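You operate a simulated robot arm through the tools that you are given. There is no shell and no other tool.

You run a simulated two-armed robot. Do the job below in one go: nothing can be reset, and whatever is moved stays where it is left.

TASK
Fill the dose chamber by its weir till the level post matches the batch card, then refill the age chamber.
Fine: lower the dose weir in time; keep the age weir up till mix and age stand level, and lower it.

The check looks at the end state, three seconds after you hand in, the way a careful person would. Anything else that was tipped, shoved, dropped, spilled or broken makes it a failure.

THE ROBOT
Two 7-joint arms with fingered hands on one trunk that stands fixed in place. Base frame: the origin is at the foot of the trunk, x ahead of it, y to its left, z up. Units: mm, rad, N and s.
The left shoulder is at [20, 269, 1197], the right one opposite. Payload 5 kg a hand.
Tool frame (each hand has its own): the origin (TCP) lies between the finger pads and is the grasp point; the fingertips stand 42 mm ahead of it; z points along the fingers, y is the line along which they close. The gripper opens to 208 mm. The gripper's body begins 119 mm behind the TCP. The gripper is a hand of 4 fingers: y runs from the thumb to the fingers, the wrist lies at [0, 0, -317] in the tool frame, and closing takes about 1.5 s.
Orientation is that of the tool frame in the base frame, as a unit quaternion [w, x, y, z]. With the fingers straight down and closing along the base's y, the tool's x points along the base's -x, its y along +y and its z along -z.

THE INTERFACE
- The arms move only by the tool drive_tool. It takes "left_deltas", "right_deltas" or both (then of equal length, played together; a hand with none holds still); each is a list of rows, each a list of 6 numbers: the turn, a rotation vector about the base's x, y, z in units of 8 degrees (1.0 is 8 degrees), then the shift along the base's x, y, z in units of 20 mm (1.0 is 20 mm). In form: [[rx, ry, rz, dx, dy, dz], ...]. A call has 1 to 20 rows; each row shifts and turns the commanded pose from where the row before left it. "left_grip" and "right_grip" are, for a hand that has rows, the closure, from 0 (fully open) to 1 (shut), set as the call begins (left out, the last holds). A call with a number of a shift or a turn outside -1 to 1 is refused whole. A row lasts 0.2 s, in which the tool goes at most 50 mm and 0.15 rad; a call with a longer step from one row to the next is refused whole, and so is a gripper value outside its range. A pose out of reach is approached as far as the arm can. The call stops where the force on the tool passes 40 N (or 10 N more than at its start, if that is more) or the arm is blocked; 0.2 s more then pass. Each finger travels about 153 mm/s and halts on what it meets, pressing with about 29 N; the grip force reading is that of the motor and also rises with nothing between the fingers. The clock runs only during rows and for 0.2 s after the last one: add rows that do not move to give the fingers time. The reply holds the time, the measured pose of the TCP, the force on the tool along the base axes, the opening and the grip force, in the units named above and with some noise, with the torque about the TCP (base axes, N m) and any sound that the robot's microphone picked up, and new pictures: "show" is both (left out), scene, wrist or none (wrist: the cameras of the hands that moved).
- Cameras (640 x 400 px; columns grow to the right, rows downward): "scene" is now at [152.7, 33.7, 1469.4]; the picture's right is [0.39, -0.92, 0.00], its down [-0.54, -0.23, -0.81] and it looks along [0.75, 0.32, -0.58] (base axes); focal length 214 px, centre (320, 200). "left" rides on the left gripper at [-94, 2, -146] in its tool frame; the picture's right is [-0.02, -1.00, 0.00], its down [0.84, -0.01, -0.54] and it looks along [0.54, -0.01, 0.84] (tool axes); focal length 280 px, centre (320, 200). "right" rides on the right gripper at [94, 1, -146] in its tool frame; the picture's right is [-0.01, 1.00, 0.00], its down [-0.84, -0.01, -0.54] and it looks along [-0.54, -0.01, 0.84] (tool axes); focal length 280 px, centre (320, 200). There is no depth. A picture from a camera that has moved, and an enlarged one, comes with that camera's place and axes in the base frame and with its lens. The place of the scene camera against the robot may be out by one fixed shift of up to 12 mm in any direction.
- raise_lower(by): slides the trunk up (or, below 0, down) by that many mm; the arms and the scene camera ride with it, the base frame stays. It gives what a move gives, with no picture.
- move_fingers(finger1, finger2, finger3, thumb_bend, hand): sets how far each is bent, from 0 (flat) to 100 (curled in); at 30 the hand is open as for a grip, at 70 the pads meet at the TCP. One left out holds its place. A second passes; each finger stops where it meets its share of the squeeze, and holds until it gets a number again. A gripper value or a shape takes the hand back. It gives what a move gives, with no picture; readings hold the bend of each and the force on the fingers (four entries, about 0 where the hand has none), thumb and palm.
- hand_shape(shape, hand): the hand has 4 fingers and takes this shape, open, in about a second: jaw (thumb against the fingers, like two jaws); tri (thumb and two fingers); tip (a fingertip pinch); poke (one finger out to press); point (the index stretched); flat (the hand flat); cup (the hand cupped); fist (a fist). The gripper value then closes the fingers along that shape, each until it touches; the sizes above hold for jaw. It gives what a move gives, with no picture.
- head_to(pan, tilt): turns the head with the scene camera to pan (to the left, within 1.396 rad either way) and tilt (down, from -0.506 to 1.204), counted from straight ahead of the robot. It gives what a move gives, and a new picture of the scene camera.
- close_up(camera, box): a new picture of the part [left, top, right, bottom] of that camera's present view, enlarged. No time passes.
- finish_job(): hands the job in; it is judged then, once.

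Nothing tells you positions but the pictures and the camera data. Unless the task says otherwise, let go and move clear before handing in.

The tools are called after "Call:" as a command line: name --argument value ..., lists and objects as JSON in quotes. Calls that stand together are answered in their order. drive_tool: Moves the arms, as the interface text tells. Its arguments: {"type":"object","properties":{"left_deltas":{"type":"array"},"left_grip":{"type":"number"},"right_deltas":{"type":"array"},"right_grip":{"type":"number"},"show":{"type":"string","enum":["both","scene","wrist","none"]}},"required":[]} The other tools are called the same way: raise_lower (by) slides the trunk up or down; hand_shape (shape, hand) gives the hand a shape; move_fingers (finger1, finger2, finger3, thumb_bend, hand) moves the fingers one by one; head_to (pan, tilt) turns the head that bears the scene camera; close_up (camera, box) takes an enlarged picture of a part of a camera's view; finish_job () hands the job in.

At the start:

```text
time: 0.0
left_ee_pos: [577.8, 348.2, 1175.2]
left_ee_rot: [0.0, -0.084, 0.996, 0.001]
left_wrist_force: [-0.1, -0.5, -0.5]
left_wrist_torque: [0.05, -0.03, -0.01]
left_opening: 207.9
left_finger_force: 0.0
left_shape: jaw
left_bend: [30.0, 30.0, 30.0, 30.0]
left_finger forces: [0.1, 0.1, 0.0, 0.0, 0.0, 0.0]
right_ee_pos: [648.3, -186.7, 1169.7]
right_ee_rot: [0.0, -0.084, 0.996, -0.001]
right_wrist_force: [-0.5, 0.3, 0.0]
right_wrist_torque: [0.01, 0.0, -0.03]
right_opening: 207.6
right_finger_force: 0.1
right_shape: jaw
right_bend: [30.0, 30.0, 30.0, 30.0]
right_finger forces: [0.0, 0.0, 0.0, 0.1, 0.0, 0.0]
trunk travel left (down, up): [-575.0, 46.0]
head pan, tilt: [0.405, 0.625]
```

scene: 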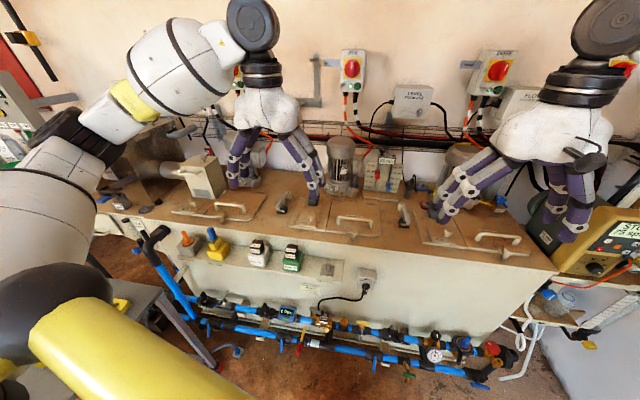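
right: 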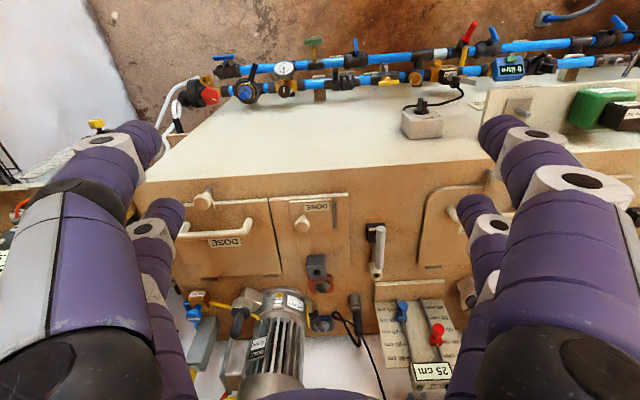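
left: 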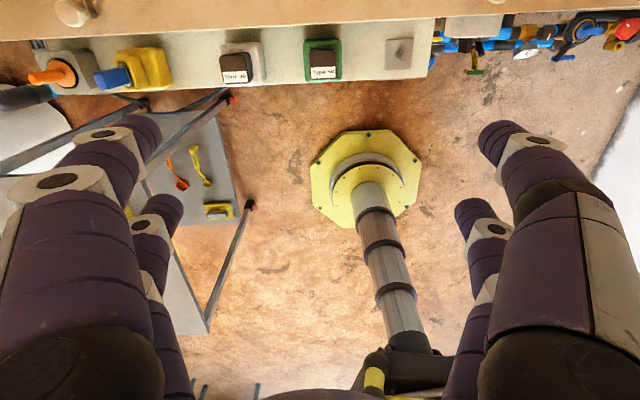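

I see a long tank top with several lids, weir handles and labelled fittings, and a shelf of bottles in front. Before moving anything I'll look closer at the labels and parts.

Call:
close_up --camera "scene" --box '[90, 120, 330, 270]'

Call:
close_up --camera "scene" --box '[310, 120, 550, 270]'

Call:
close_up --camera "right" --box '[160, 170, 500, 400]'

Call:
close_up --camera "scene" --box '[300, 30, 540, 180]'

```text
2.67 times, centred on (210, 195) of scene
camera zoom: at [152.7, 33.7, 1469.4], right [0.39, -0.92, 0.0], down [-0.54, -0.23, -0.81], along [0.75, 0.32, -0.58], focal length 572 px, centre (613, 213)
```

zoom: 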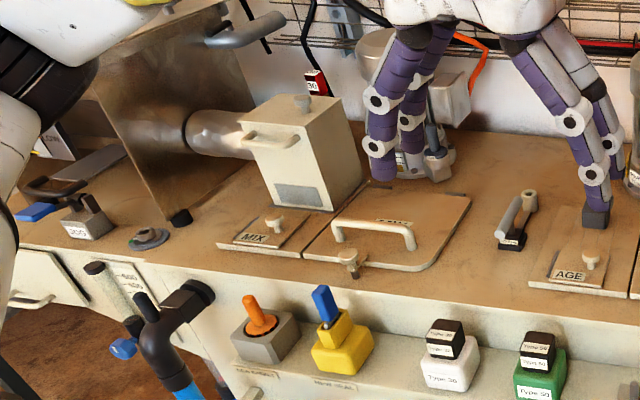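

```text
2.67 times, centred on (430, 195) of scene
camera zoom: at [152.7, 33.7, 1469.4], right [0.39, -0.92, 0.0], down [-0.54, -0.23, -0.81], along [0.75, 0.32, -0.58], focal length 572 px, centre (27, 213)
```

zoom: 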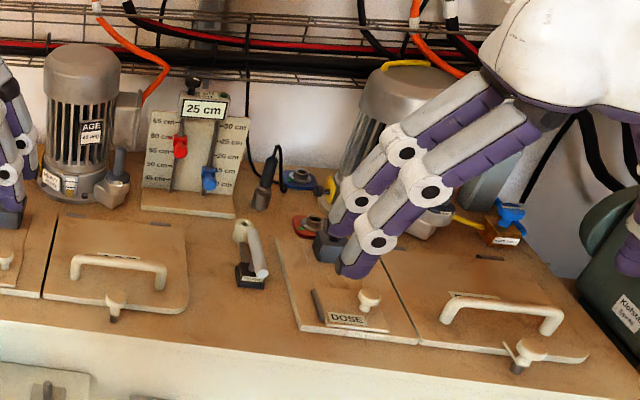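

```text
1.74 times, centred on (330, 285) of right
camera zoom: at [555.9, -202.3, 1315.1], right [-0.15, 0.99, 0.0], down [0.83, 0.13, 0.54], along [0.53, 0.08, -0.84], focal length 488 px, centre (303, 52)
```

zoom: 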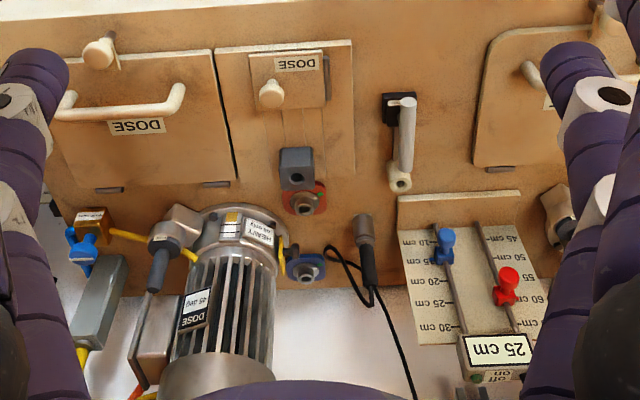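

```text
2.67 times, centred on (420, 105) of scene
camera zoom: at [152.7, 33.7, 1469.4], right [0.39, -0.92, 0.0], down [-0.54, -0.23, -0.81], along [0.75, 0.32, -0.58], focal length 572 px, centre (53, 453)
```

zoom: 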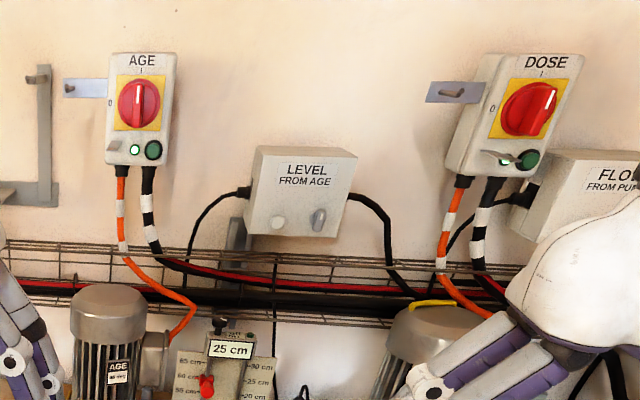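

The tank has MIX, AGE and DOSE lids, levers (likely weirs) between them, and a level post with a 25 cm display. I'll turn the head to find the batch card and the rest.

Call:
head_to --pan -0.2 --tilt 0.5

Call:
head_to --pan 0.9 --tilt 0.5

Call:
head_to --pan 0.4 --tilt 0.2

Call:
head_to --pan -0.2 --tilt 1.0

```text
time: 1.0
left_ee_pos: [577.5, 347.3, 1175.0]
left_ee_rot: [0.0, -0.086, 0.996, 0.0]
left_wrist_force: [-0.1, 0.0, -0.2]
left_wrist_torque: [0.02, -0.01, -0.02]
left_opening: 207.8
left_finger_force: 0.0
left_shape: jaw
left_bend: [30.0, 30.0, 30.0, 30.0]
left_finger forces: [0.0, 0.0, 0.0, 0.1, 0.1, 0.1]
right_ee_pos: [648.6, -187.5, 1171.0]
right_ee_rot: [0.0, -0.083, 0.997, 0.0]
right_wrist_force: [-0.8, 0.4, -0.2]
right_wrist_torque: [0.0, -0.01, 0.03]
right_opening: 207.7
right_finger_force: 0.0
right_shape: jaw
right_bend: [30.0, 30.0, 30.0, 30.0]
right_finger forces: [0.0, 0.0, 0.0, 0.1, 0.0, 0.0]
trunk travel left (down, up): [-575.0, 46.0]
head pan, tilt: [-0.201, 0.499]
camera scene: at [161.2, -18.9, 1480.5], right [-0.2, -0.98, 0.0], down [-0.47, 0.1, -0.88], along [0.86, -0.17, -0.48], focal length 214 px, centre (320, 200)
```

scene: 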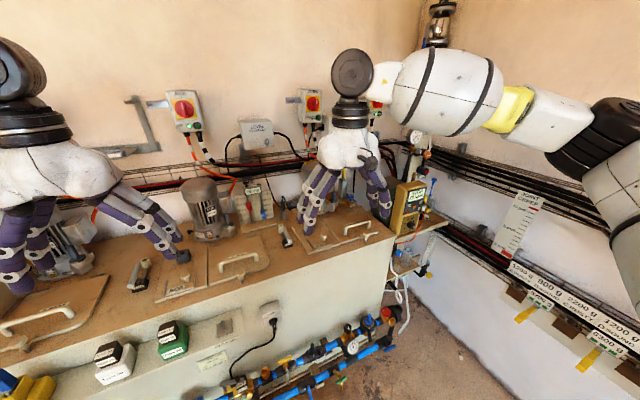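

```text
time: 2.3
left_ee_pos: [577.6, 347.6, 1176.3]
left_ee_rot: [0.0, -0.085, 0.996, 0.0]
left_wrist_force: [0.2, -0.3, 0.4]
left_wrist_torque: [-0.04, -0.01, -0.05]
left_opening: 208.0
left_finger_force: 0.0
left_shape: jaw
left_bend: [30.0, 30.0, 30.0, 30.0]
left_finger forces: [0.0, 0.2, 0.0, 0.0, 0.0, 0.1]
right_ee_pos: [648.5, -187.3, 1169.9]
right_ee_rot: [0.0, -0.085, 0.996, 0.0]
right_wrist_force: [-0.7, 0.2, 0.2]
right_wrist_torque: [-0.01, -0.02, -0.02]
right_opening: 207.9
right_finger_force: 0.0
right_shape: jaw
right_bend: [30.0, 30.0, 30.0, 30.0]
right_finger forces: [0.2, 0.1, 0.1, 0.0, 0.0, 0.0]
trunk travel left (down, up): [-575.0, 46.0]
head pan, tilt: [0.901, 0.499]
camera scene: at [128.6, 70.5, 1480.6], right [0.78, -0.62, 0.0], down [-0.3, -0.37, -0.88], along [0.55, 0.69, -0.48], focal length 214 px, centre (320, 200)
```

scene: 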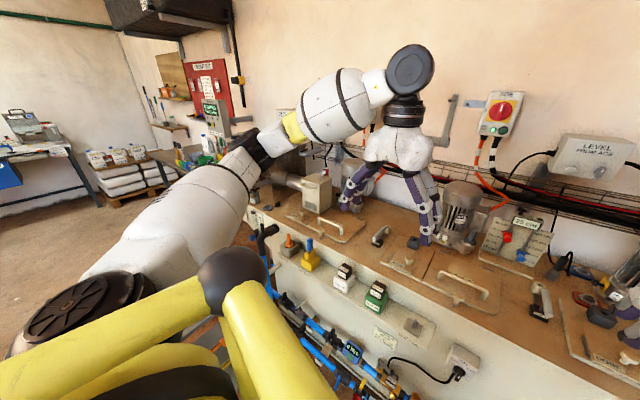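

```text
time: 3.3
left_ee_pos: [578.1, 347.7, 1175.5]
left_ee_rot: [0.0, -0.085, 0.996, 0.0]
left_wrist_force: [-0.3, 0.2, -0.8]
left_wrist_torque: [-0.05, 0.01, 0.0]
left_opening: 207.8
left_finger_force: 0.1
left_shape: jaw
left_bend: [30.0, 30.0, 30.0, 30.0]
left_finger forces: [0.0, 0.0, 0.0, 0.0, 0.0, 0.0]
right_ee_pos: [648.5, -186.8, 1170.8]
right_ee_rot: [-0.001, -0.085, 0.996, 0.0]
right_wrist_force: [-0.7, -0.1, 0.2]
right_wrist_torque: [0.01, -0.01, -0.01]
right_opening: 207.4
right_finger_force: 0.0
right_shape: jaw
right_bend: [30.0, 30.0, 30.0, 30.0]
right_finger forces: [0.0, 0.0, 0.0, 0.0, 0.0, 0.0]
trunk travel left (down, up): [-575.0, 46.0]
head pan, tilt: [0.4, 0.201]
camera scene: at [157.9, 35.5, 1508.2], right [0.39, -0.92, 0.0], down [-0.18, -0.08, -0.98], along [0.9, 0.38, -0.2], focal length 214 px, centre (320, 200)
```

scene: 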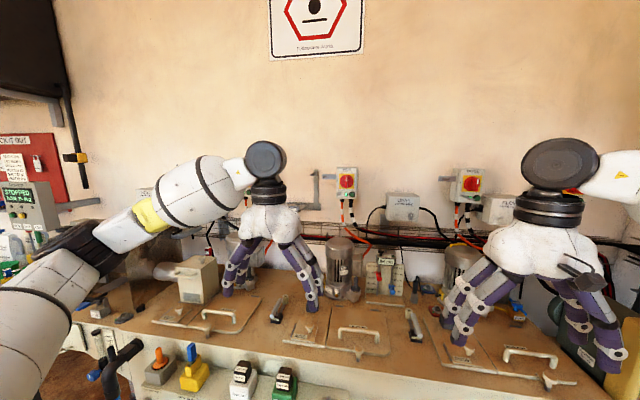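

```text
time: 4.4
left_ee_pos: [578.1, 348.2, 1175.6]
left_ee_rot: [0.0, -0.085, 0.996, 0.0]
left_wrist_force: [-0.3, 1.0, 0.1]
left_wrist_torque: [0.0, -0.03, 0.0]
left_opening: 207.9
left_finger_force: 0.1
left_shape: jaw
left_bend: [30.0, 30.0, 30.0, 30.0]
left_finger forces: [0.0, 0.0, 0.1, 0.0, 0.1, 0.0]
right_ee_pos: [648.0, -187.5, 1170.2]
right_ee_rot: [0.001, -0.084, 0.996, 0.001]
right_wrist_force: [0.0, -1.0, -0.3]
right_wrist_torque: [-0.01, 0.01, -0.01]
right_opening: 207.8
right_finger_force: 0.1
right_shape: jaw
right_bend: [30.0, 30.0, 30.0, 30.0]
right_finger forces: [0.1, 0.0, 0.0, 0.0, 0.0, 0.1]
trunk travel left (down, up): [-575.0, 46.0]
head pan, tilt: [-0.201, 1.0]
camera scene: at [140.4, -14.6, 1439.5], right [-0.2, -0.98, 0.0], down [-0.82, 0.17, -0.54], along [0.53, -0.11, -0.84], focal length 214 px, centre (320, 200)
```

scene: 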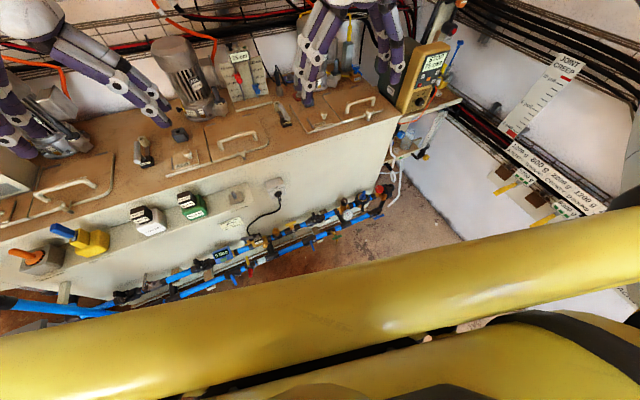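

The level post carries a red and a blue marker and a 25 cm tag. I'll enlarge it, plus the meter on the right, and look for a batch card.

Call:
head_to --pan 0.25 --tilt 0.5

Call:
close_up --camera "left" --box '[0, 0, 440, 240]'

Call:
close_up --camera "right" --box '[340, 250, 500, 400]'

Call:
close_up --camera "right" --box '[380, 0, 640, 170]'

```text
time: 5.3
left_ee_pos: [577.1, 347.6, 1174.7]
left_ee_rot: [0.0, -0.085, 0.996, 0.0]
left_wrist_force: [0.1, 0.9, 1.1]
left_wrist_torque: [0.02, 0.03, 0.0]
left_opening: 207.9
left_finger_force: 0.0
left_shape: jaw
left_bend: [30.0, 30.0, 30.0, 30.0]
left_finger forces: [0.0, 0.0, 0.2, 0.0, 0.0, 0.0]
right_ee_pos: [648.7, -187.8, 1169.6]
right_ee_rot: [0.0, -0.084, 0.996, 0.0]
right_wrist_force: [-1.1, 0.6, 0.0]
right_wrist_torque: [0.0, -0.02, -0.02]
right_opening: 207.7
right_finger_force: 0.0
right_shape: jaw
right_bend: [30.0, 30.0, 30.0, 30.0]
right_finger forces: [0.0, 0.0, 0.0, 0.0, 0.0, 0.0]
trunk travel left (down, up): [-575.0, 46.0]
head pan, tilt: [0.25, 0.499]
camera scene: at [160.3, 21.6, 1480.5], right [0.25, -0.97, 0.0], down [-0.46, -0.12, -0.88], along [0.85, 0.22, -0.48], focal length 214 px, centre (320, 200)
```

scene: 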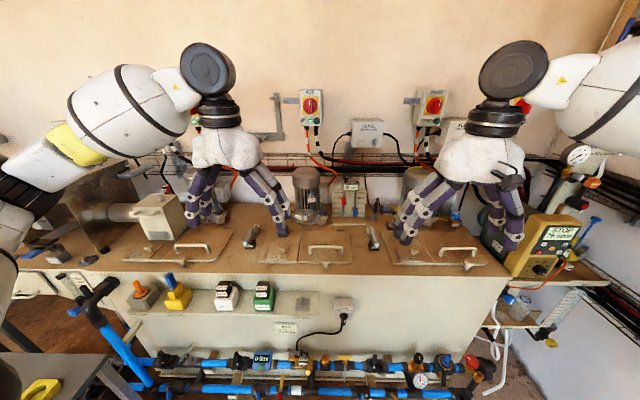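

```text
1.45 times, centred on (220, 120) of left
camera zoom: at [670.6, 365.4, 1321.2], right [0.18, -0.98, 0.0], down [-0.83, -0.15, 0.54], along [-0.53, -0.1, -0.84], focal length 408 px, centre (466, 316)
```

zoom: 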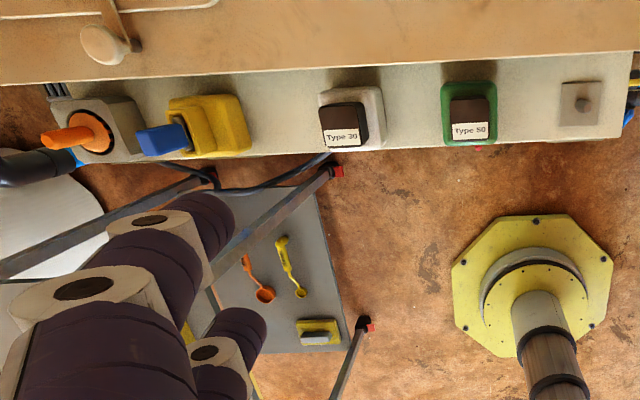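

```text
2.67 times, centred on (420, 325) of right
camera zoom: at [555.9, -202.2, 1315.2], right [-0.15, 0.99, 0.0], down [0.83, 0.13, 0.54], along [0.53, 0.08, -0.84], focal length 748 px, centre (53, -133)
```

zoom: 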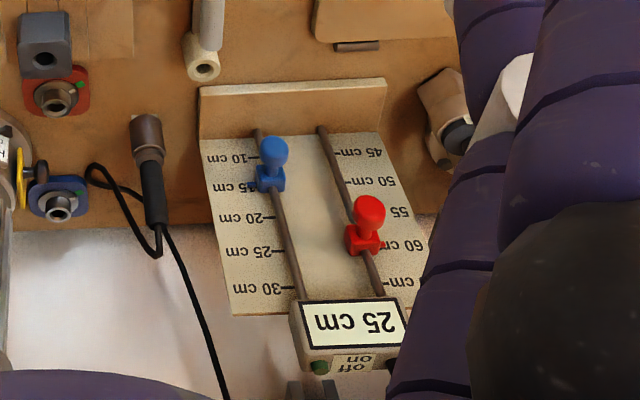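

```text
2.35 times, centred on (510, 85) of right
camera zoom: at [555.9, -202.2, 1315.2], right [-0.15, 0.99, 0.0], down [0.83, 0.13, 0.54], along [0.53, 0.08, -0.84], focal length 660 px, centre (-127, 471)
```

zoom: 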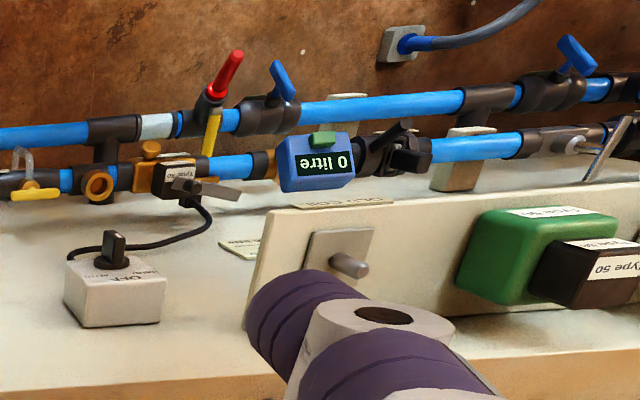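

The level post shows scales 10-30 and 45-65 with blue and red setpoint sliders. Now looking for the batch card on the walls and shelves.

Call:
close_up --camera "scene" --box '[480, 140, 640, 300]'

Call:
close_up --camera "scene" --box '[280, 80, 480, 230]'

Call:
close_up --camera "scene" --box '[200, 270, 400, 400]'

Call:
close_up --camera "scene" --box '[60, 200, 220, 310]'

Call:
head_to --pan 1.1 --tilt 0.3

Call:
close_up --camera "scene" --box '[240, 40, 480, 200]'

Call:
close_up --camera "scene" --box '[0, 60, 240, 210]'

Call:
head_to --pan -0.6 --tilt 0.4

Call:
close_up --camera "scene" --box '[150, 120, 400, 300]'

```text
2.50 times, centred on (560, 220) of scene
camera zoom: at [160.3, 21.6, 1480.5], right [0.25, -0.97, 0.0], down [-0.46, -0.12, -0.88], along [0.85, 0.22, -0.48], focal length 536 px, centre (-280, 150)
```

zoom: 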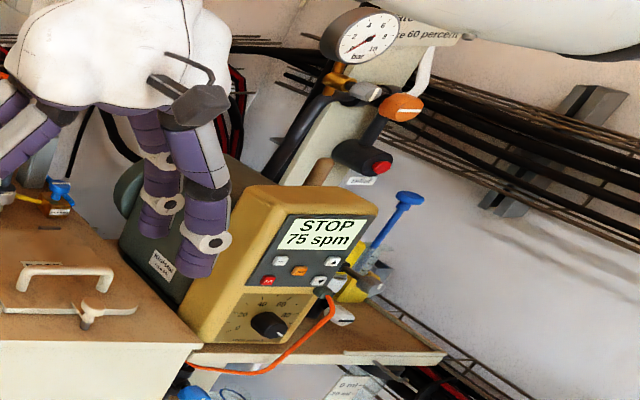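

```text
2.67 times, centred on (380, 155) of scene
camera zoom: at [160.3, 21.6, 1480.5], right [0.25, -0.97, 0.0], down [-0.46, -0.12, -0.88], along [0.85, 0.22, -0.48], focal length 572 px, centre (160, 320)
```

zoom: 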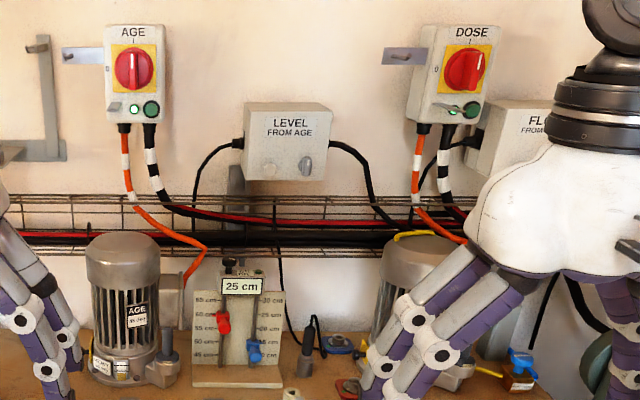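

```text
3.08 times, centred on (300, 335) of scene
camera zoom: at [160.3, 21.6, 1480.5], right [0.25, -0.97, 0.0], down [-0.46, -0.12, -0.88], along [0.85, 0.22, -0.48], focal length 660 px, centre (382, -215)
```

zoom: 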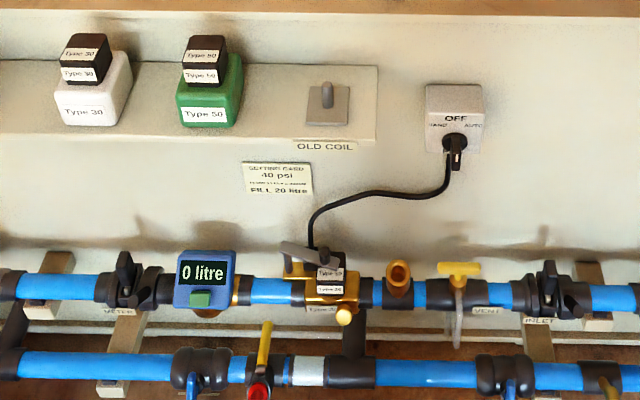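

```text
3.64 times, centred on (140, 255) of scene
camera zoom: at [160.3, 21.6, 1480.5], right [0.25, -0.97, 0.0], down [-0.46, -0.12, -0.88], along [0.85, 0.22, -0.48], focal length 780 px, centre (974, 0)
```

zoom: 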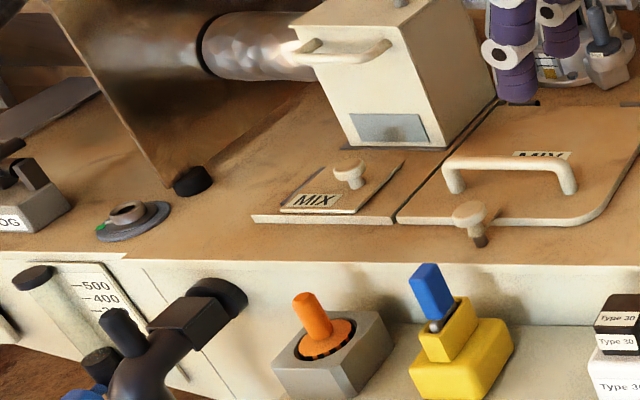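

```text
time: 6.5
left_ee_pos: [578.8, 347.2, 1175.4]
left_ee_rot: [-0.001, -0.085, 0.996, 0.0]
left_wrist_force: [0.2, 0.5, 0.6]
left_wrist_torque: [-0.01, -0.01, 0.0]
left_opening: 207.8
left_finger_force: 0.1
left_shape: jaw
left_bend: [30.0, 30.0, 30.0, 30.0]
left_finger forces: [0.0, 0.0, 0.0, 0.0, 0.0, 0.0]
right_ee_pos: [647.6, -186.7, 1169.3]
right_ee_rot: [0.0, -0.084, 0.996, 0.0]
right_wrist_force: [0.5, -0.6, -0.2]
right_wrist_torque: [0.02, 0.0, -0.02]
right_opening: 207.9
right_finger_force: 0.0
right_shape: jaw
right_bend: [30.0, 30.0, 30.0, 30.0]
right_finger forces: [0.0, 0.1, 0.1, 0.0, 0.1, 0.0]
trunk travel left (down, up): [-575.0, 46.0]
head pan, tilt: [1.1, 0.3]
camera scene: at [114.5, 82.4, 1498.9], right [0.89, -0.45, 0.0], down [-0.13, -0.26, -0.96], along [0.43, 0.85, -0.3], focal length 214 px, centre (320, 200)
```

scene: 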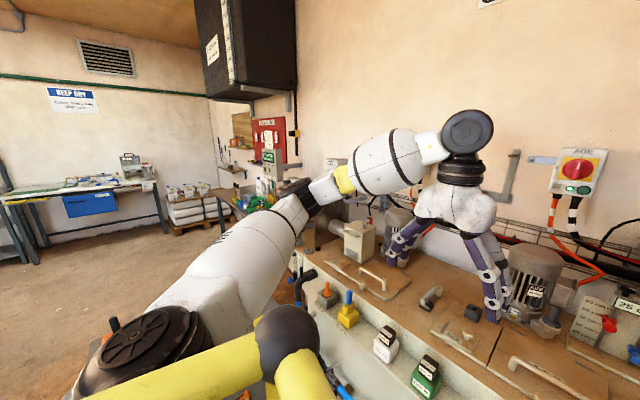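

```text
2.50 times, centred on (360, 120) of scene
camera zoom: at [114.5, 82.4, 1498.9], right [0.89, -0.45, 0.0], down [-0.13, -0.26, -0.96], along [0.43, 0.85, -0.3], focal length 536 px, centre (220, 400)
```

zoom: 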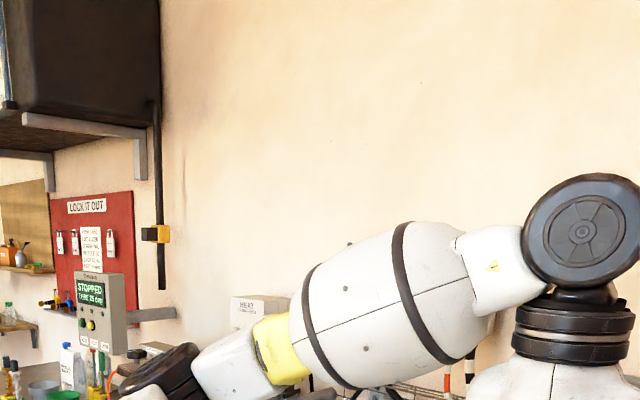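

```text
2.67 times, centred on (120, 135) of scene
camera zoom: at [114.5, 82.4, 1498.9], right [0.89, -0.45, 0.0], down [-0.13, -0.26, -0.96], along [0.43, 0.85, -0.3], focal length 572 px, centre (853, 373)
```

zoom: 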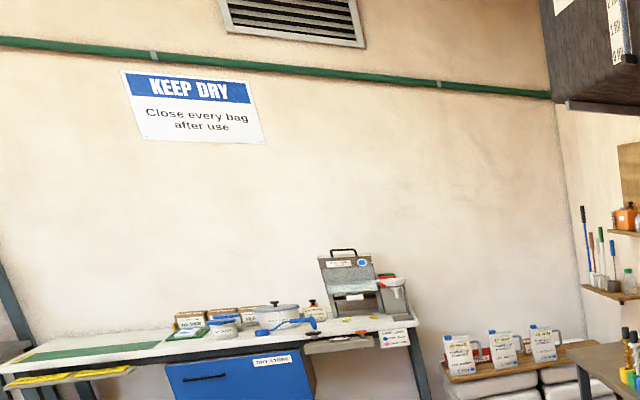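

```text
time: 8.2
left_ee_pos: [578.0, 348.2, 1175.9]
left_ee_rot: [0.0, -0.084, 0.996, 0.0]
left_wrist_force: [0.0, 0.0, -0.2]
left_wrist_torque: [0.01, 0.02, -0.04]
left_opening: 207.8
left_finger_force: 0.0
left_shape: jaw
left_bend: [30.0, 30.0, 30.0, 30.0]
left_finger forces: [0.0, 0.0, 0.0, 0.1, 0.1, 0.0]
right_ee_pos: [648.4, -186.8, 1170.2]
right_ee_rot: [0.001, -0.084, 0.996, 0.0]
right_wrist_force: [-0.8, -1.2, 0.5]
right_wrist_torque: [0.0, 0.0, -0.01]
right_opening: 207.9
right_finger_force: 0.1
right_shape: jaw
right_bend: [30.0, 30.0, 30.0, 30.0]
right_finger forces: [0.0, 0.1, 0.0, 0.1, 0.0, 0.1]
trunk travel left (down, up): [-575.0, 46.0]
head pan, tilt: [-0.6, 0.4]
camera scene: at [148.5, -53.1, 1489.7], right [-0.56, -0.83, 0.0], down [-0.32, 0.22, -0.92], along [0.76, -0.52, -0.39], focal length 214 px, centre (320, 200)
```

scene: 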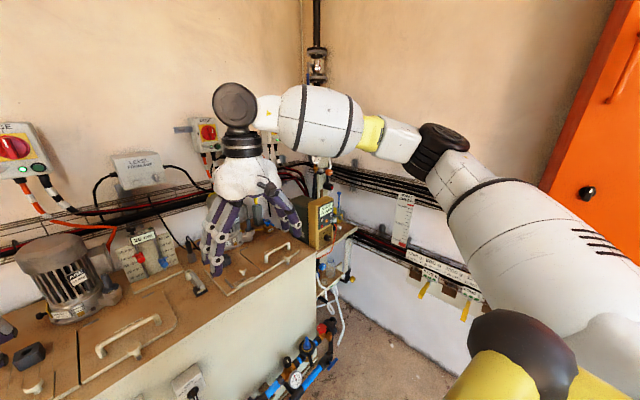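

```text
2.22 times, centred on (275, 210) of scene
camera zoom: at [148.5, -53.1, 1489.7], right [-0.56, -0.83, 0.0], down [-0.32, 0.22, -0.92], along [0.76, -0.52, -0.39], focal length 477 px, centre (420, 178)
```

zoom: 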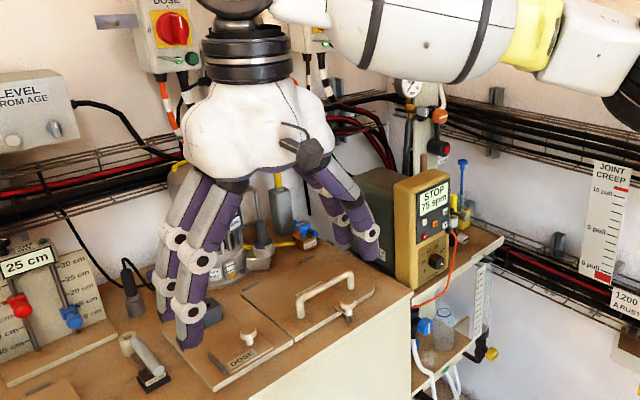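

No batch card seen yet; the hands hide part of the bench. I'll lift both hands straight up and back from over the tank to get a clear view.

Call:
drive_tool --left_deltas '[[0, 0, 0, 0, 0, 1], [0, 0, 0, 0, 0, 1], [0, 0, 0, 0, 0, 1], [0, 0, 0, 0, 0, 1], [0, 0, 0, -1, 0, 1], [0, 0, 0, -1, 0, 0], [0, 0, 0, -1, 0, 0], [0, 0, 0, -1, 0, 0], [0, 0, 0, -1, 0, 0], [0, 0, 0, -1, 1, 0], [0, 0, 0, -1, 1, 0], [0, 0, 0, 0, 1, 0]]' --right_deltas '[[0, 0, 0, 0, 0, 1], [0, 0, 0, 0, 0, 1], [0, 0, 0, 0, 0, 1], [0, 0, 0, 0, 0, 1], [0, 0, 0, -1, 0, 1], [0, 0, 0, -1, 0, 0], [0, 0, 0, -1, 0, 0], [0, 0, 0, -1, 0, 0], [0, 0, 0, -1, -1, 0], [0, 0, 0, -1, -1, 0], [0, 0, 0, -1, -1, 0], [0, 0, 0, -1, -1, 0]]' --show "both"

Call:
head_to --pan 0.25 --tilt 0.5

Call:
close_up --camera "scene" --box '[60, 120, 300, 290]'

Call:
close_up --camera "scene" --box '[260, 80, 540, 280]'

```text
time: 10.8
left_ee_pos: [438.6, 413.1, 1273.9]
left_ee_rot: [0.001, -0.085, 0.996, 0.0]
left_wrist_force: [-0.1, 0.1, -0.1]
left_wrist_torque: [-0.07, 0.06, 0.01]
left_opening: 207.9
left_finger_force: 0.1
left_shape: jaw
left_bend: [30.0, 30.0, 30.0, 30.0]
left_finger forces: [0.1, 0.1, 0.0, 0.0, 0.0, 0.0]
right_ee_pos: [486.3, -264.3, 1271.6]
right_ee_rot: [0.001, -0.085, 0.996, 0.0]
right_wrist_force: [0.2, 0.9, 0.1]
right_wrist_torque: [-0.09, 0.05, 0.0]
right_opening: 207.9
right_finger_force: 0.1
right_shape: jaw
right_bend: [30.0, 30.0, 30.0, 30.0]
right_finger forces: [0.1, 0.1, 0.0, 0.0, 0.1, 0.0]
trunk travel left (down, up): [-575.0, 46.0]
head pan, tilt: [-0.6, 0.4]
camera scene: at [148.7, -52.5, 1489.7], right [-0.56, -0.83, 0.0], down [-0.32, 0.22, -0.92], along [0.76, -0.52, -0.39], focal length 214 px, centre (320, 200)
camera right: at [394.7, -280.8, 1416.2], right [-0.15, 0.99, 0.0], down [0.83, 0.13, 0.54], along [0.53, 0.08, -0.84], focal length 280 px, centre (320, 200)
camera left: at [530.8, 429.2, 1420.0], right [0.18, -0.98, 0.0], down [-0.83, -0.15, 0.54], along [-0.53, -0.1, -0.84], focal length 280 px, centre (320, 200)
```

scene: 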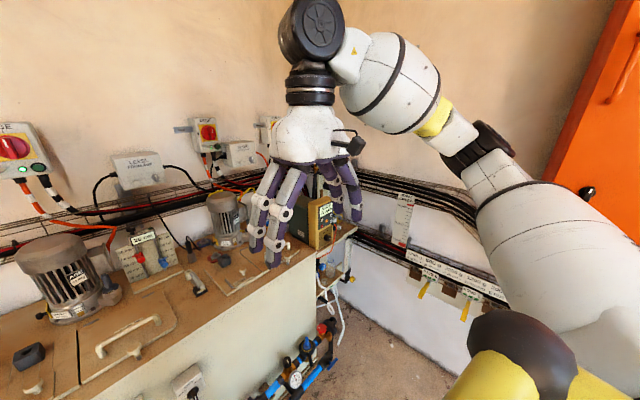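
right: 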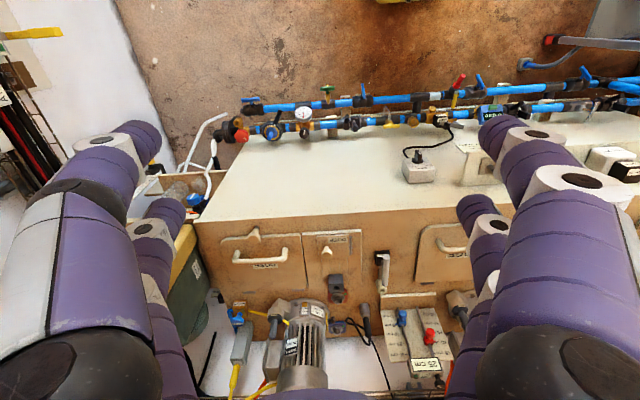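
left: 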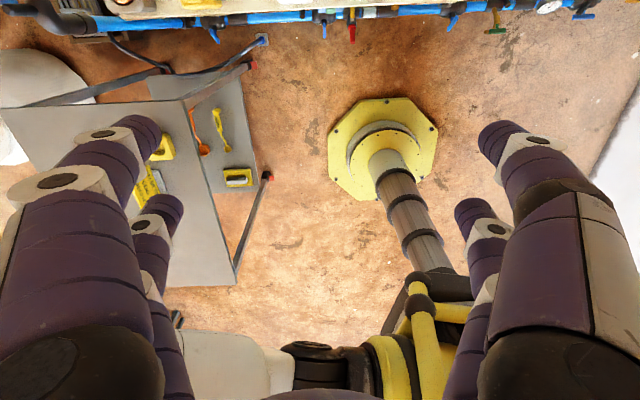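

```text
time: 12.0
left_ee_pos: [437.9, 410.3, 1275.1]
left_ee_rot: [0.0, -0.085, 0.996, 0.0]
left_wrist_force: [0.5, 0.3, -0.9]
left_wrist_torque: [0.01, 0.0, 0.0]
left_opening: 207.8
left_finger_force: 0.0
left_shape: jaw
left_bend: [30.0, 30.0, 30.0, 30.0]
left_finger forces: [0.0, 0.0, 0.0, 0.0, 0.0, 0.0]
right_ee_pos: [486.6, -265.2, 1271.0]
right_ee_rot: [0.0, -0.085, 0.996, -0.001]
right_wrist_force: [0.0, -0.3, -0.9]
right_wrist_torque: [0.02, 0.03, 0.0]
right_opening: 207.7
right_finger_force: 0.0
right_shape: jaw
right_bend: [30.0, 30.0, 30.0, 30.0]
right_finger forces: [0.0, 0.1, 0.0, 0.0, 0.0, 0.1]
trunk travel left (down, up): [-575.0, 46.0]
head pan, tilt: [0.25, 0.499]
camera scene: at [160.3, 21.6, 1480.6], right [0.25, -0.97, 0.0], down [-0.46, -0.12, -0.88], along [0.85, 0.22, -0.48], focal length 214 px, centre (320, 200)
```

scene: 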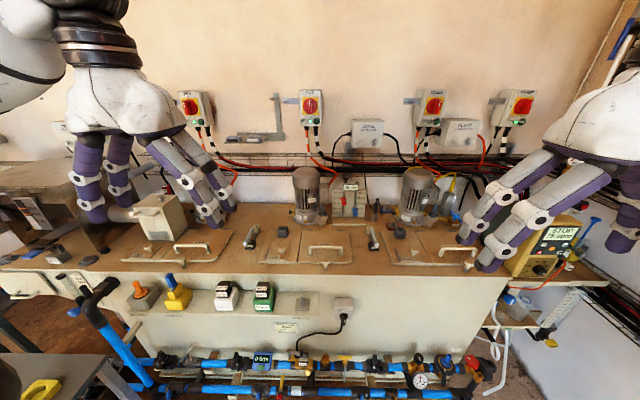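

```text
2.35 times, centred on (180, 205) of scene
camera zoom: at [160.3, 21.6, 1480.6], right [0.25, -0.97, 0.0], down [-0.46, -0.12, -0.88], along [0.85, 0.22, -0.48], focal length 505 px, centre (649, 188)
```

zoom: 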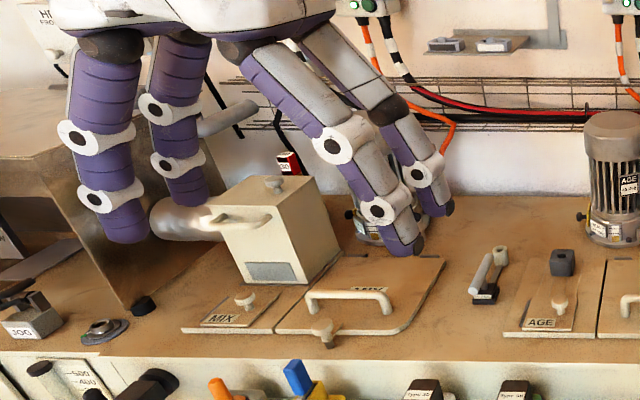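

```text
2.00 times, centred on (400, 180) of scene
camera zoom: at [160.3, 21.6, 1480.6], right [0.25, -0.97, 0.0], down [-0.46, -0.12, -0.88], along [0.85, 0.22, -0.48], focal length 429 px, centre (160, 240)
```

zoom: 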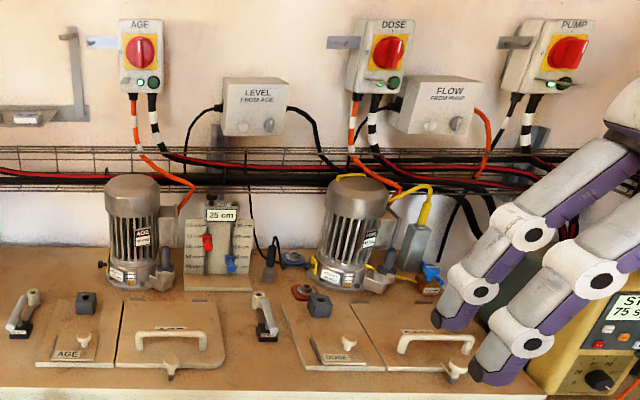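

The weir levers sit between the lids: one between MIX and AGE, one between AGE and DOSE. I'll zoom on the cards and labels, still hunting the batch card.

Call:
close_up --camera "scene" --box '[265, 315, 315, 345]'

Call:
close_up --camera "scene" --box '[220, 120, 300, 170]'

Call:
close_up --camera "scene" --box '[0, 170, 120, 320]'

Call:
close_up --camera "scene" --box '[320, 170, 380, 220]'

Call:
close_up --camera "scene" --box '[230, 215, 320, 275]'

Call:
close_up --camera "scene" --box '[350, 205, 490, 280]'

Call:
close_up --camera "right" --box '[190, 220, 480, 400]'

Call:
close_up --camera "left" --box '[80, 80, 260, 240]'

```text
12.80 times, centred on (290, 330) of scene
camera zoom: at [160.3, 21.6, 1480.6], right [0.25, -0.97, 0.0], down [-0.46, -0.12, -0.88], along [0.85, 0.22, -0.48], focal length 2745 px, centre (704, -1464)
```

zoom: 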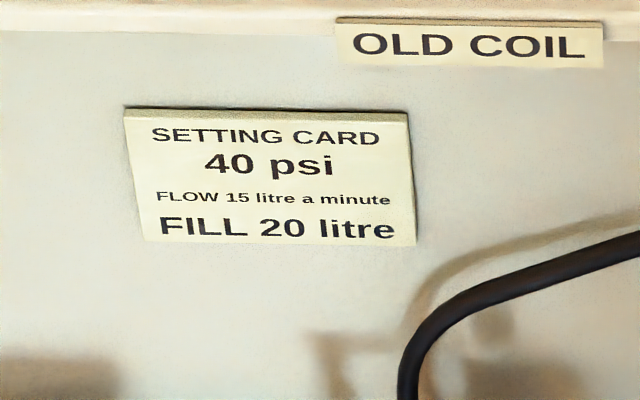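

```text
8.00 times, centred on (260, 145) of scene
camera zoom: at [160.3, 21.6, 1480.6], right [0.25, -0.97, 0.0], down [-0.46, -0.12, -0.88], along [0.85, 0.22, -0.48], focal length 1716 px, centre (800, 640)
```

zoom: 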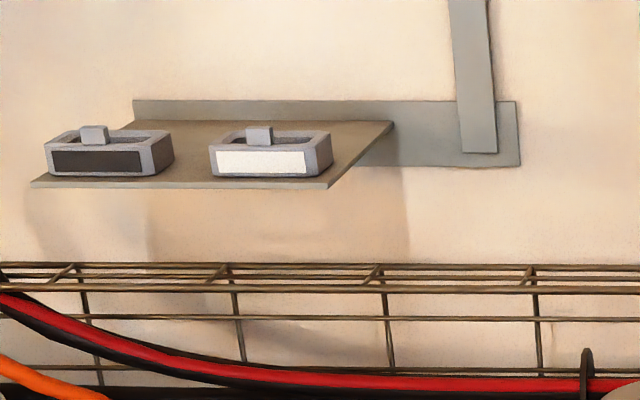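

```text
2.67 times, centred on (60, 245) of scene
camera zoom: at [160.3, 21.6, 1480.6], right [0.25, -0.97, 0.0], down [-0.46, -0.12, -0.88], along [0.85, 0.22, -0.48], focal length 572 px, centre (1013, 80)
```

zoom: 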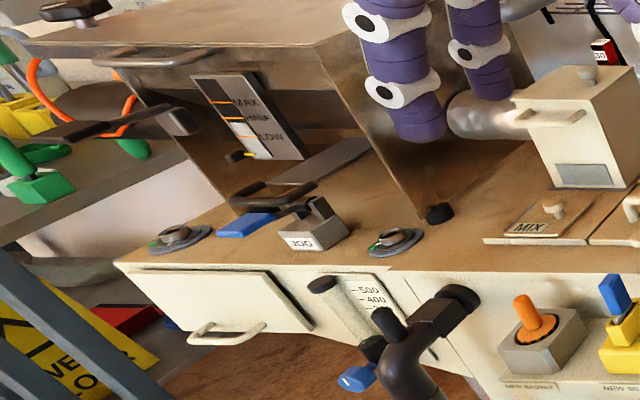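

```text
8.00 times, centred on (350, 195) of scene
camera zoom: at [160.3, 21.6, 1480.6], right [0.25, -0.97, 0.0], down [-0.46, -0.12, -0.88], along [0.85, 0.22, -0.48], focal length 1716 px, centre (80, 240)
```

zoom: 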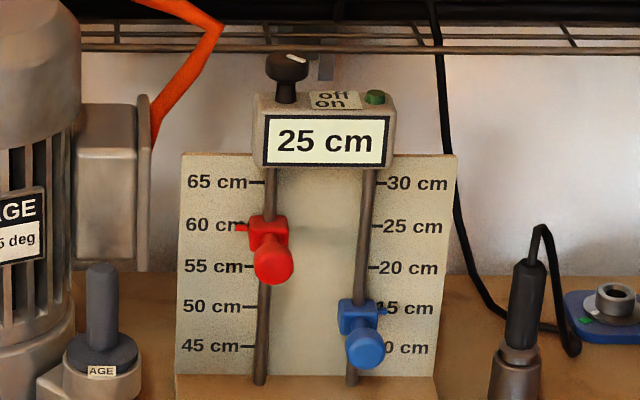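

```text
6.67 times, centred on (275, 245) of scene
camera zoom: at [160.3, 21.6, 1480.6], right [0.25, -0.97, 0.0], down [-0.46, -0.12, -0.88], along [0.85, 0.22, -0.48], focal length 1430 px, centre (620, -100)
```

zoom: 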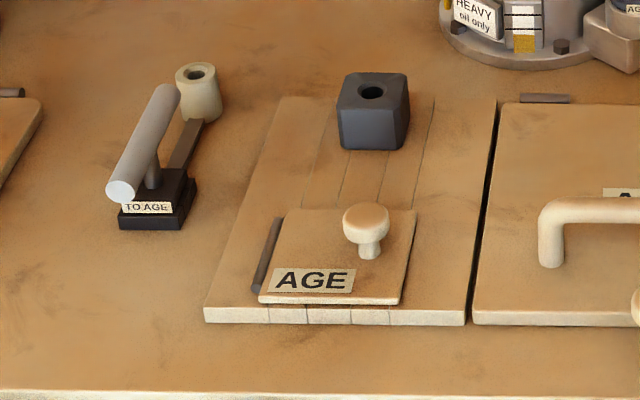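

```text
4.57 times, centred on (420, 242) of scene
camera zoom: at [160.3, 21.6, 1480.6], right [0.25, -0.97, 0.0], down [-0.46, -0.12, -0.88], along [0.85, 0.22, -0.48], focal length 980 px, centre (-137, 6)
```

zoom: 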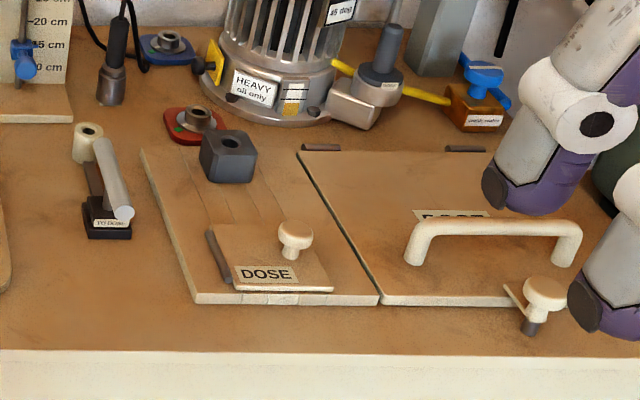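

```text
2.21 times, centred on (335, 310) of right
camera zoom: at [395.0, -281.2, 1416.1], right [-0.15, 0.99, 0.0], down [0.83, 0.13, 0.54], along [0.53, 0.08, -0.84], focal length 619 px, centre (287, -43)
```

zoom: 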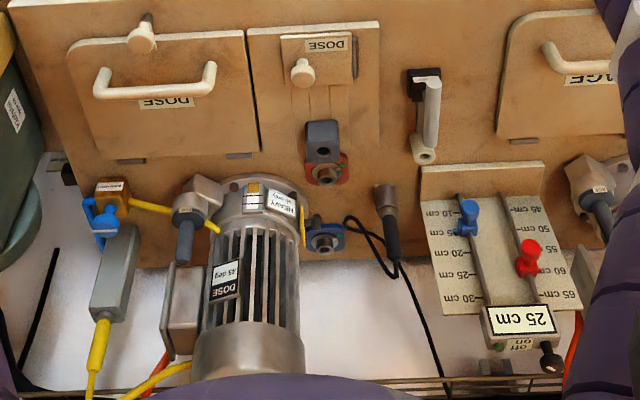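

```text
2.50 times, centred on (170, 160) of left
camera zoom: at [530.8, 428.4, 1420.4], right [0.18, -0.98, 0.0], down [-0.83, -0.15, 0.54], along [-0.53, -0.1, -0.84], focal length 701 px, centre (695, 300)
```

zoom: 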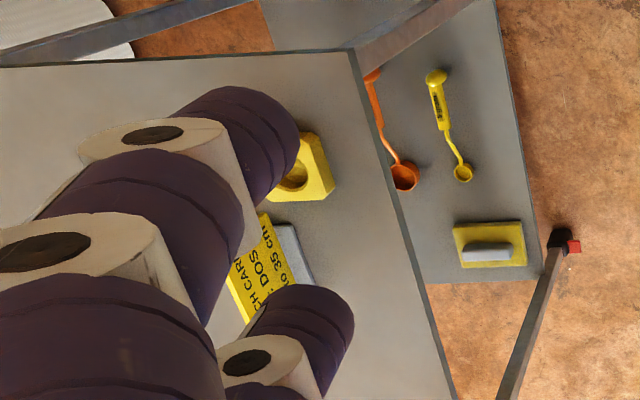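

There is a yellow batch card on the table to the left, reading something like "DOSE ... to 35 cm". I'll look at it properly.

Call:
drive_tool --left_deltas '[[0, 0, 0, 0, -1, 0], [0, 0, 0, 0, -1, 0], [0, 0, 0, 0, -1, 0], [0, 0, 0, 0, -1, 0], [0, 0, 0, 0, -1, 0], [0, 0, 0, 0, -1, 0]]' --show "wrist"

Call:
head_to --pan 0.9 --tilt 1.0

```text
time: 13.4
left_ee_pos: [439.3, 287.5, 1274.2]
left_ee_rot: [0.0, -0.084, 0.996, 0.0]
left_wrist_force: [-0.4, -0.9, -0.2]
left_wrist_torque: [0.08, 0.02, 0.02]
left_opening: 208.4
left_finger_force: 0.0
left_shape: jaw
left_bend: [30.0, 30.0, 30.0, 30.0]
left_finger forces: [0.0, 0.1, 0.0, 0.1, 0.1, 0.0]
right_ee_pos: [487.7, -266.3, 1269.9]
right_ee_rot: [0.0, -0.085, 0.996, 0.001]
right_wrist_force: [-0.8, -0.8, -0.2]
right_wrist_torque: [0.05, -0.01, 0.0]
right_opening: 207.8
right_finger_force: 0.0
right_shape: jaw
right_bend: [30.0, 30.0, 30.0, 30.0]
right_finger forces: [0.0, 0.0, 0.0, 0.0, 0.0, 0.0]
trunk travel left (down, up): [-575.0, 46.0]
head pan, tilt: [0.25, 0.499]
camera left: at [531.5, 304.6, 1420.6], right [0.18, -0.98, 0.0], down [-0.83, -0.15, 0.54], along [-0.53, -0.1, -0.84], focal length 280 px, centre (320, 200)
```

left: 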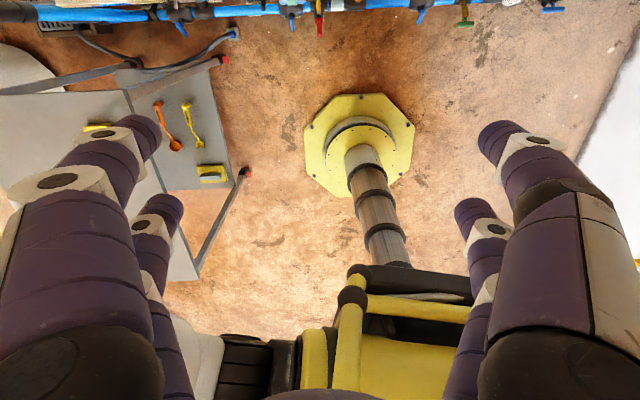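

```text
time: 14.4
left_ee_pos: [439.8, 289.1, 1275.4]
left_ee_rot: [0.001, -0.085, 0.996, 0.0]
left_wrist_force: [-0.7, 0.0, -0.6]
left_wrist_torque: [-0.02, -0.01, 0.01]
left_opening: 207.9
left_finger_force: 0.0
left_shape: jaw
left_bend: [30.0, 30.0, 30.0, 30.0]
left_finger forces: [0.1, 0.1, 0.0, 0.0, 0.0, 0.0]
right_ee_pos: [487.6, -266.0, 1272.0]
right_ee_rot: [0.0, -0.084, 0.996, 0.0]
right_wrist_force: [-0.8, 0.8, 0.4]
right_wrist_torque: [-0.02, 0.01, -0.01]
right_opening: 208.0
right_finger_force: 0.0
right_shape: jaw
right_bend: [30.0, 30.0, 30.0, 30.0]
right_finger forces: [0.0, 0.0, 0.0, 0.1, 0.0, 0.1]
trunk travel left (down, up): [-575.0, 46.0]
head pan, tilt: [0.901, 1.0]
camera scene: at [115.4, 53.9, 1439.5], right [0.78, -0.62, 0.0], down [-0.52, -0.66, -0.54], along [0.34, 0.42, -0.84], focal length 214 px, centre (320, 200)
```

scene: 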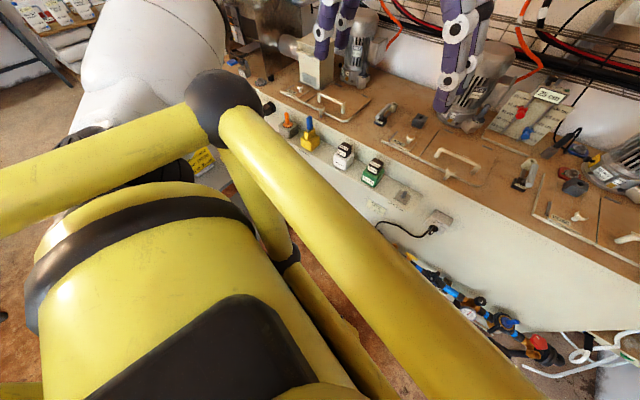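

The card peeks out at about (203, 160) under the yellow cage. I'll zoom there and move the left hand so its camera sees the card too.

Call:
close_up --camera "scene" --box '[180, 140, 240, 180]'

Call:
drive_tool --left_deltas '[[0, 0, 0, 0, 1, 0], [0, 0, 0, 0, 1, 0], [0, 0, 0, 0, 1, 0], [0, 0, 0, 0, 1, 0], [0, 0, 0, 0, 1, 0], [0, 0, 0, 0, 1, 0], [0, 0, 0, 0, 1, 0], [0, 0, 0, 0, 1, 0], [0, 0, 0, 0, 1, 0], [0, 0, 0, 0, 1, 0], [0, 0, 0, 0, 1, 0], [0, 0, 0, 0, 1, 0], [0, 0, 0, 0, 1, 0], [0, 0, 0, 0, 1, 0], [0, 0, 0, 0, 1, 0], [0, 0, 0, 0, 1, 0]]' --show "wrist"

```text
10.00 times, centred on (210, 160) of scene
camera zoom: at [115.4, 53.9, 1439.5], right [0.78, -0.62, 0.0], down [-0.52, -0.66, -0.54], along [0.34, 0.42, -0.84], focal length 2145 px, centre (1420, 600)
```

zoom: 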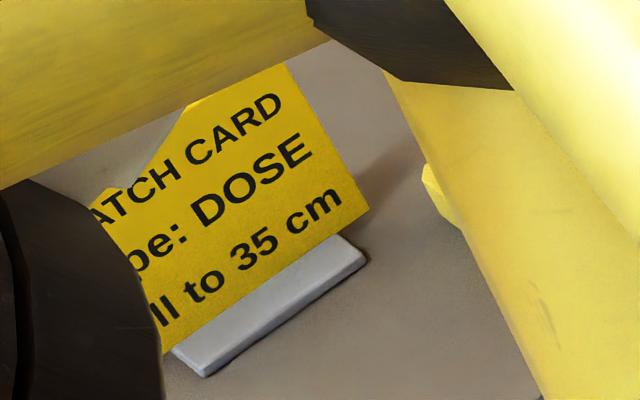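

```text
time: 17.8
left_ee_pos: [437.4, 608.5, 1274.4]
left_ee_rot: [0.0, -0.085, 0.996, -0.001]
left_wrist_force: [0.1, 0.7, -0.3]
left_wrist_torque: [-0.07, 0.0, -0.03]
left_opening: 207.8
left_finger_force: 0.1
left_shape: jaw
left_bend: [30.0, 30.0, 30.0, 30.0]
left_finger forces: [0.1, 0.0, 0.1, 0.1, 0.1, 0.0]
right_ee_pos: [487.2, -265.1, 1271.8]
right_ee_rot: [0.0, -0.084, 0.996, 0.0]
right_wrist_force: [-0.6, -0.2, -0.5]
right_wrist_torque: [-0.02, -0.03, -0.03]
right_opening: 207.9
right_finger_force: 0.0
right_shape: jaw
right_bend: [30.0, 30.0, 30.0, 30.0]
right_finger forces: [0.0, 0.1, 0.0, 0.1, 0.0, 0.0]
trunk travel left (down, up): [-575.0, 46.0]
head pan, tilt: [0.901, 1.0]
camera left: at [528.7, 625.6, 1420.7], right [0.18, -0.98, 0.0], down [-0.83, -0.15, 0.54], along [-0.53, -0.1, -0.84], focal length 280 px, centre (320, 200)
```

left: 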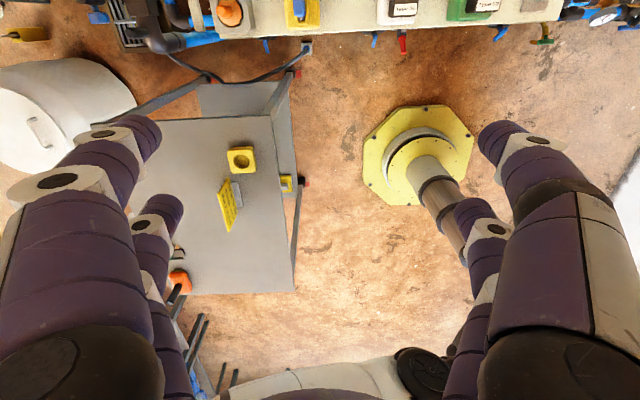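

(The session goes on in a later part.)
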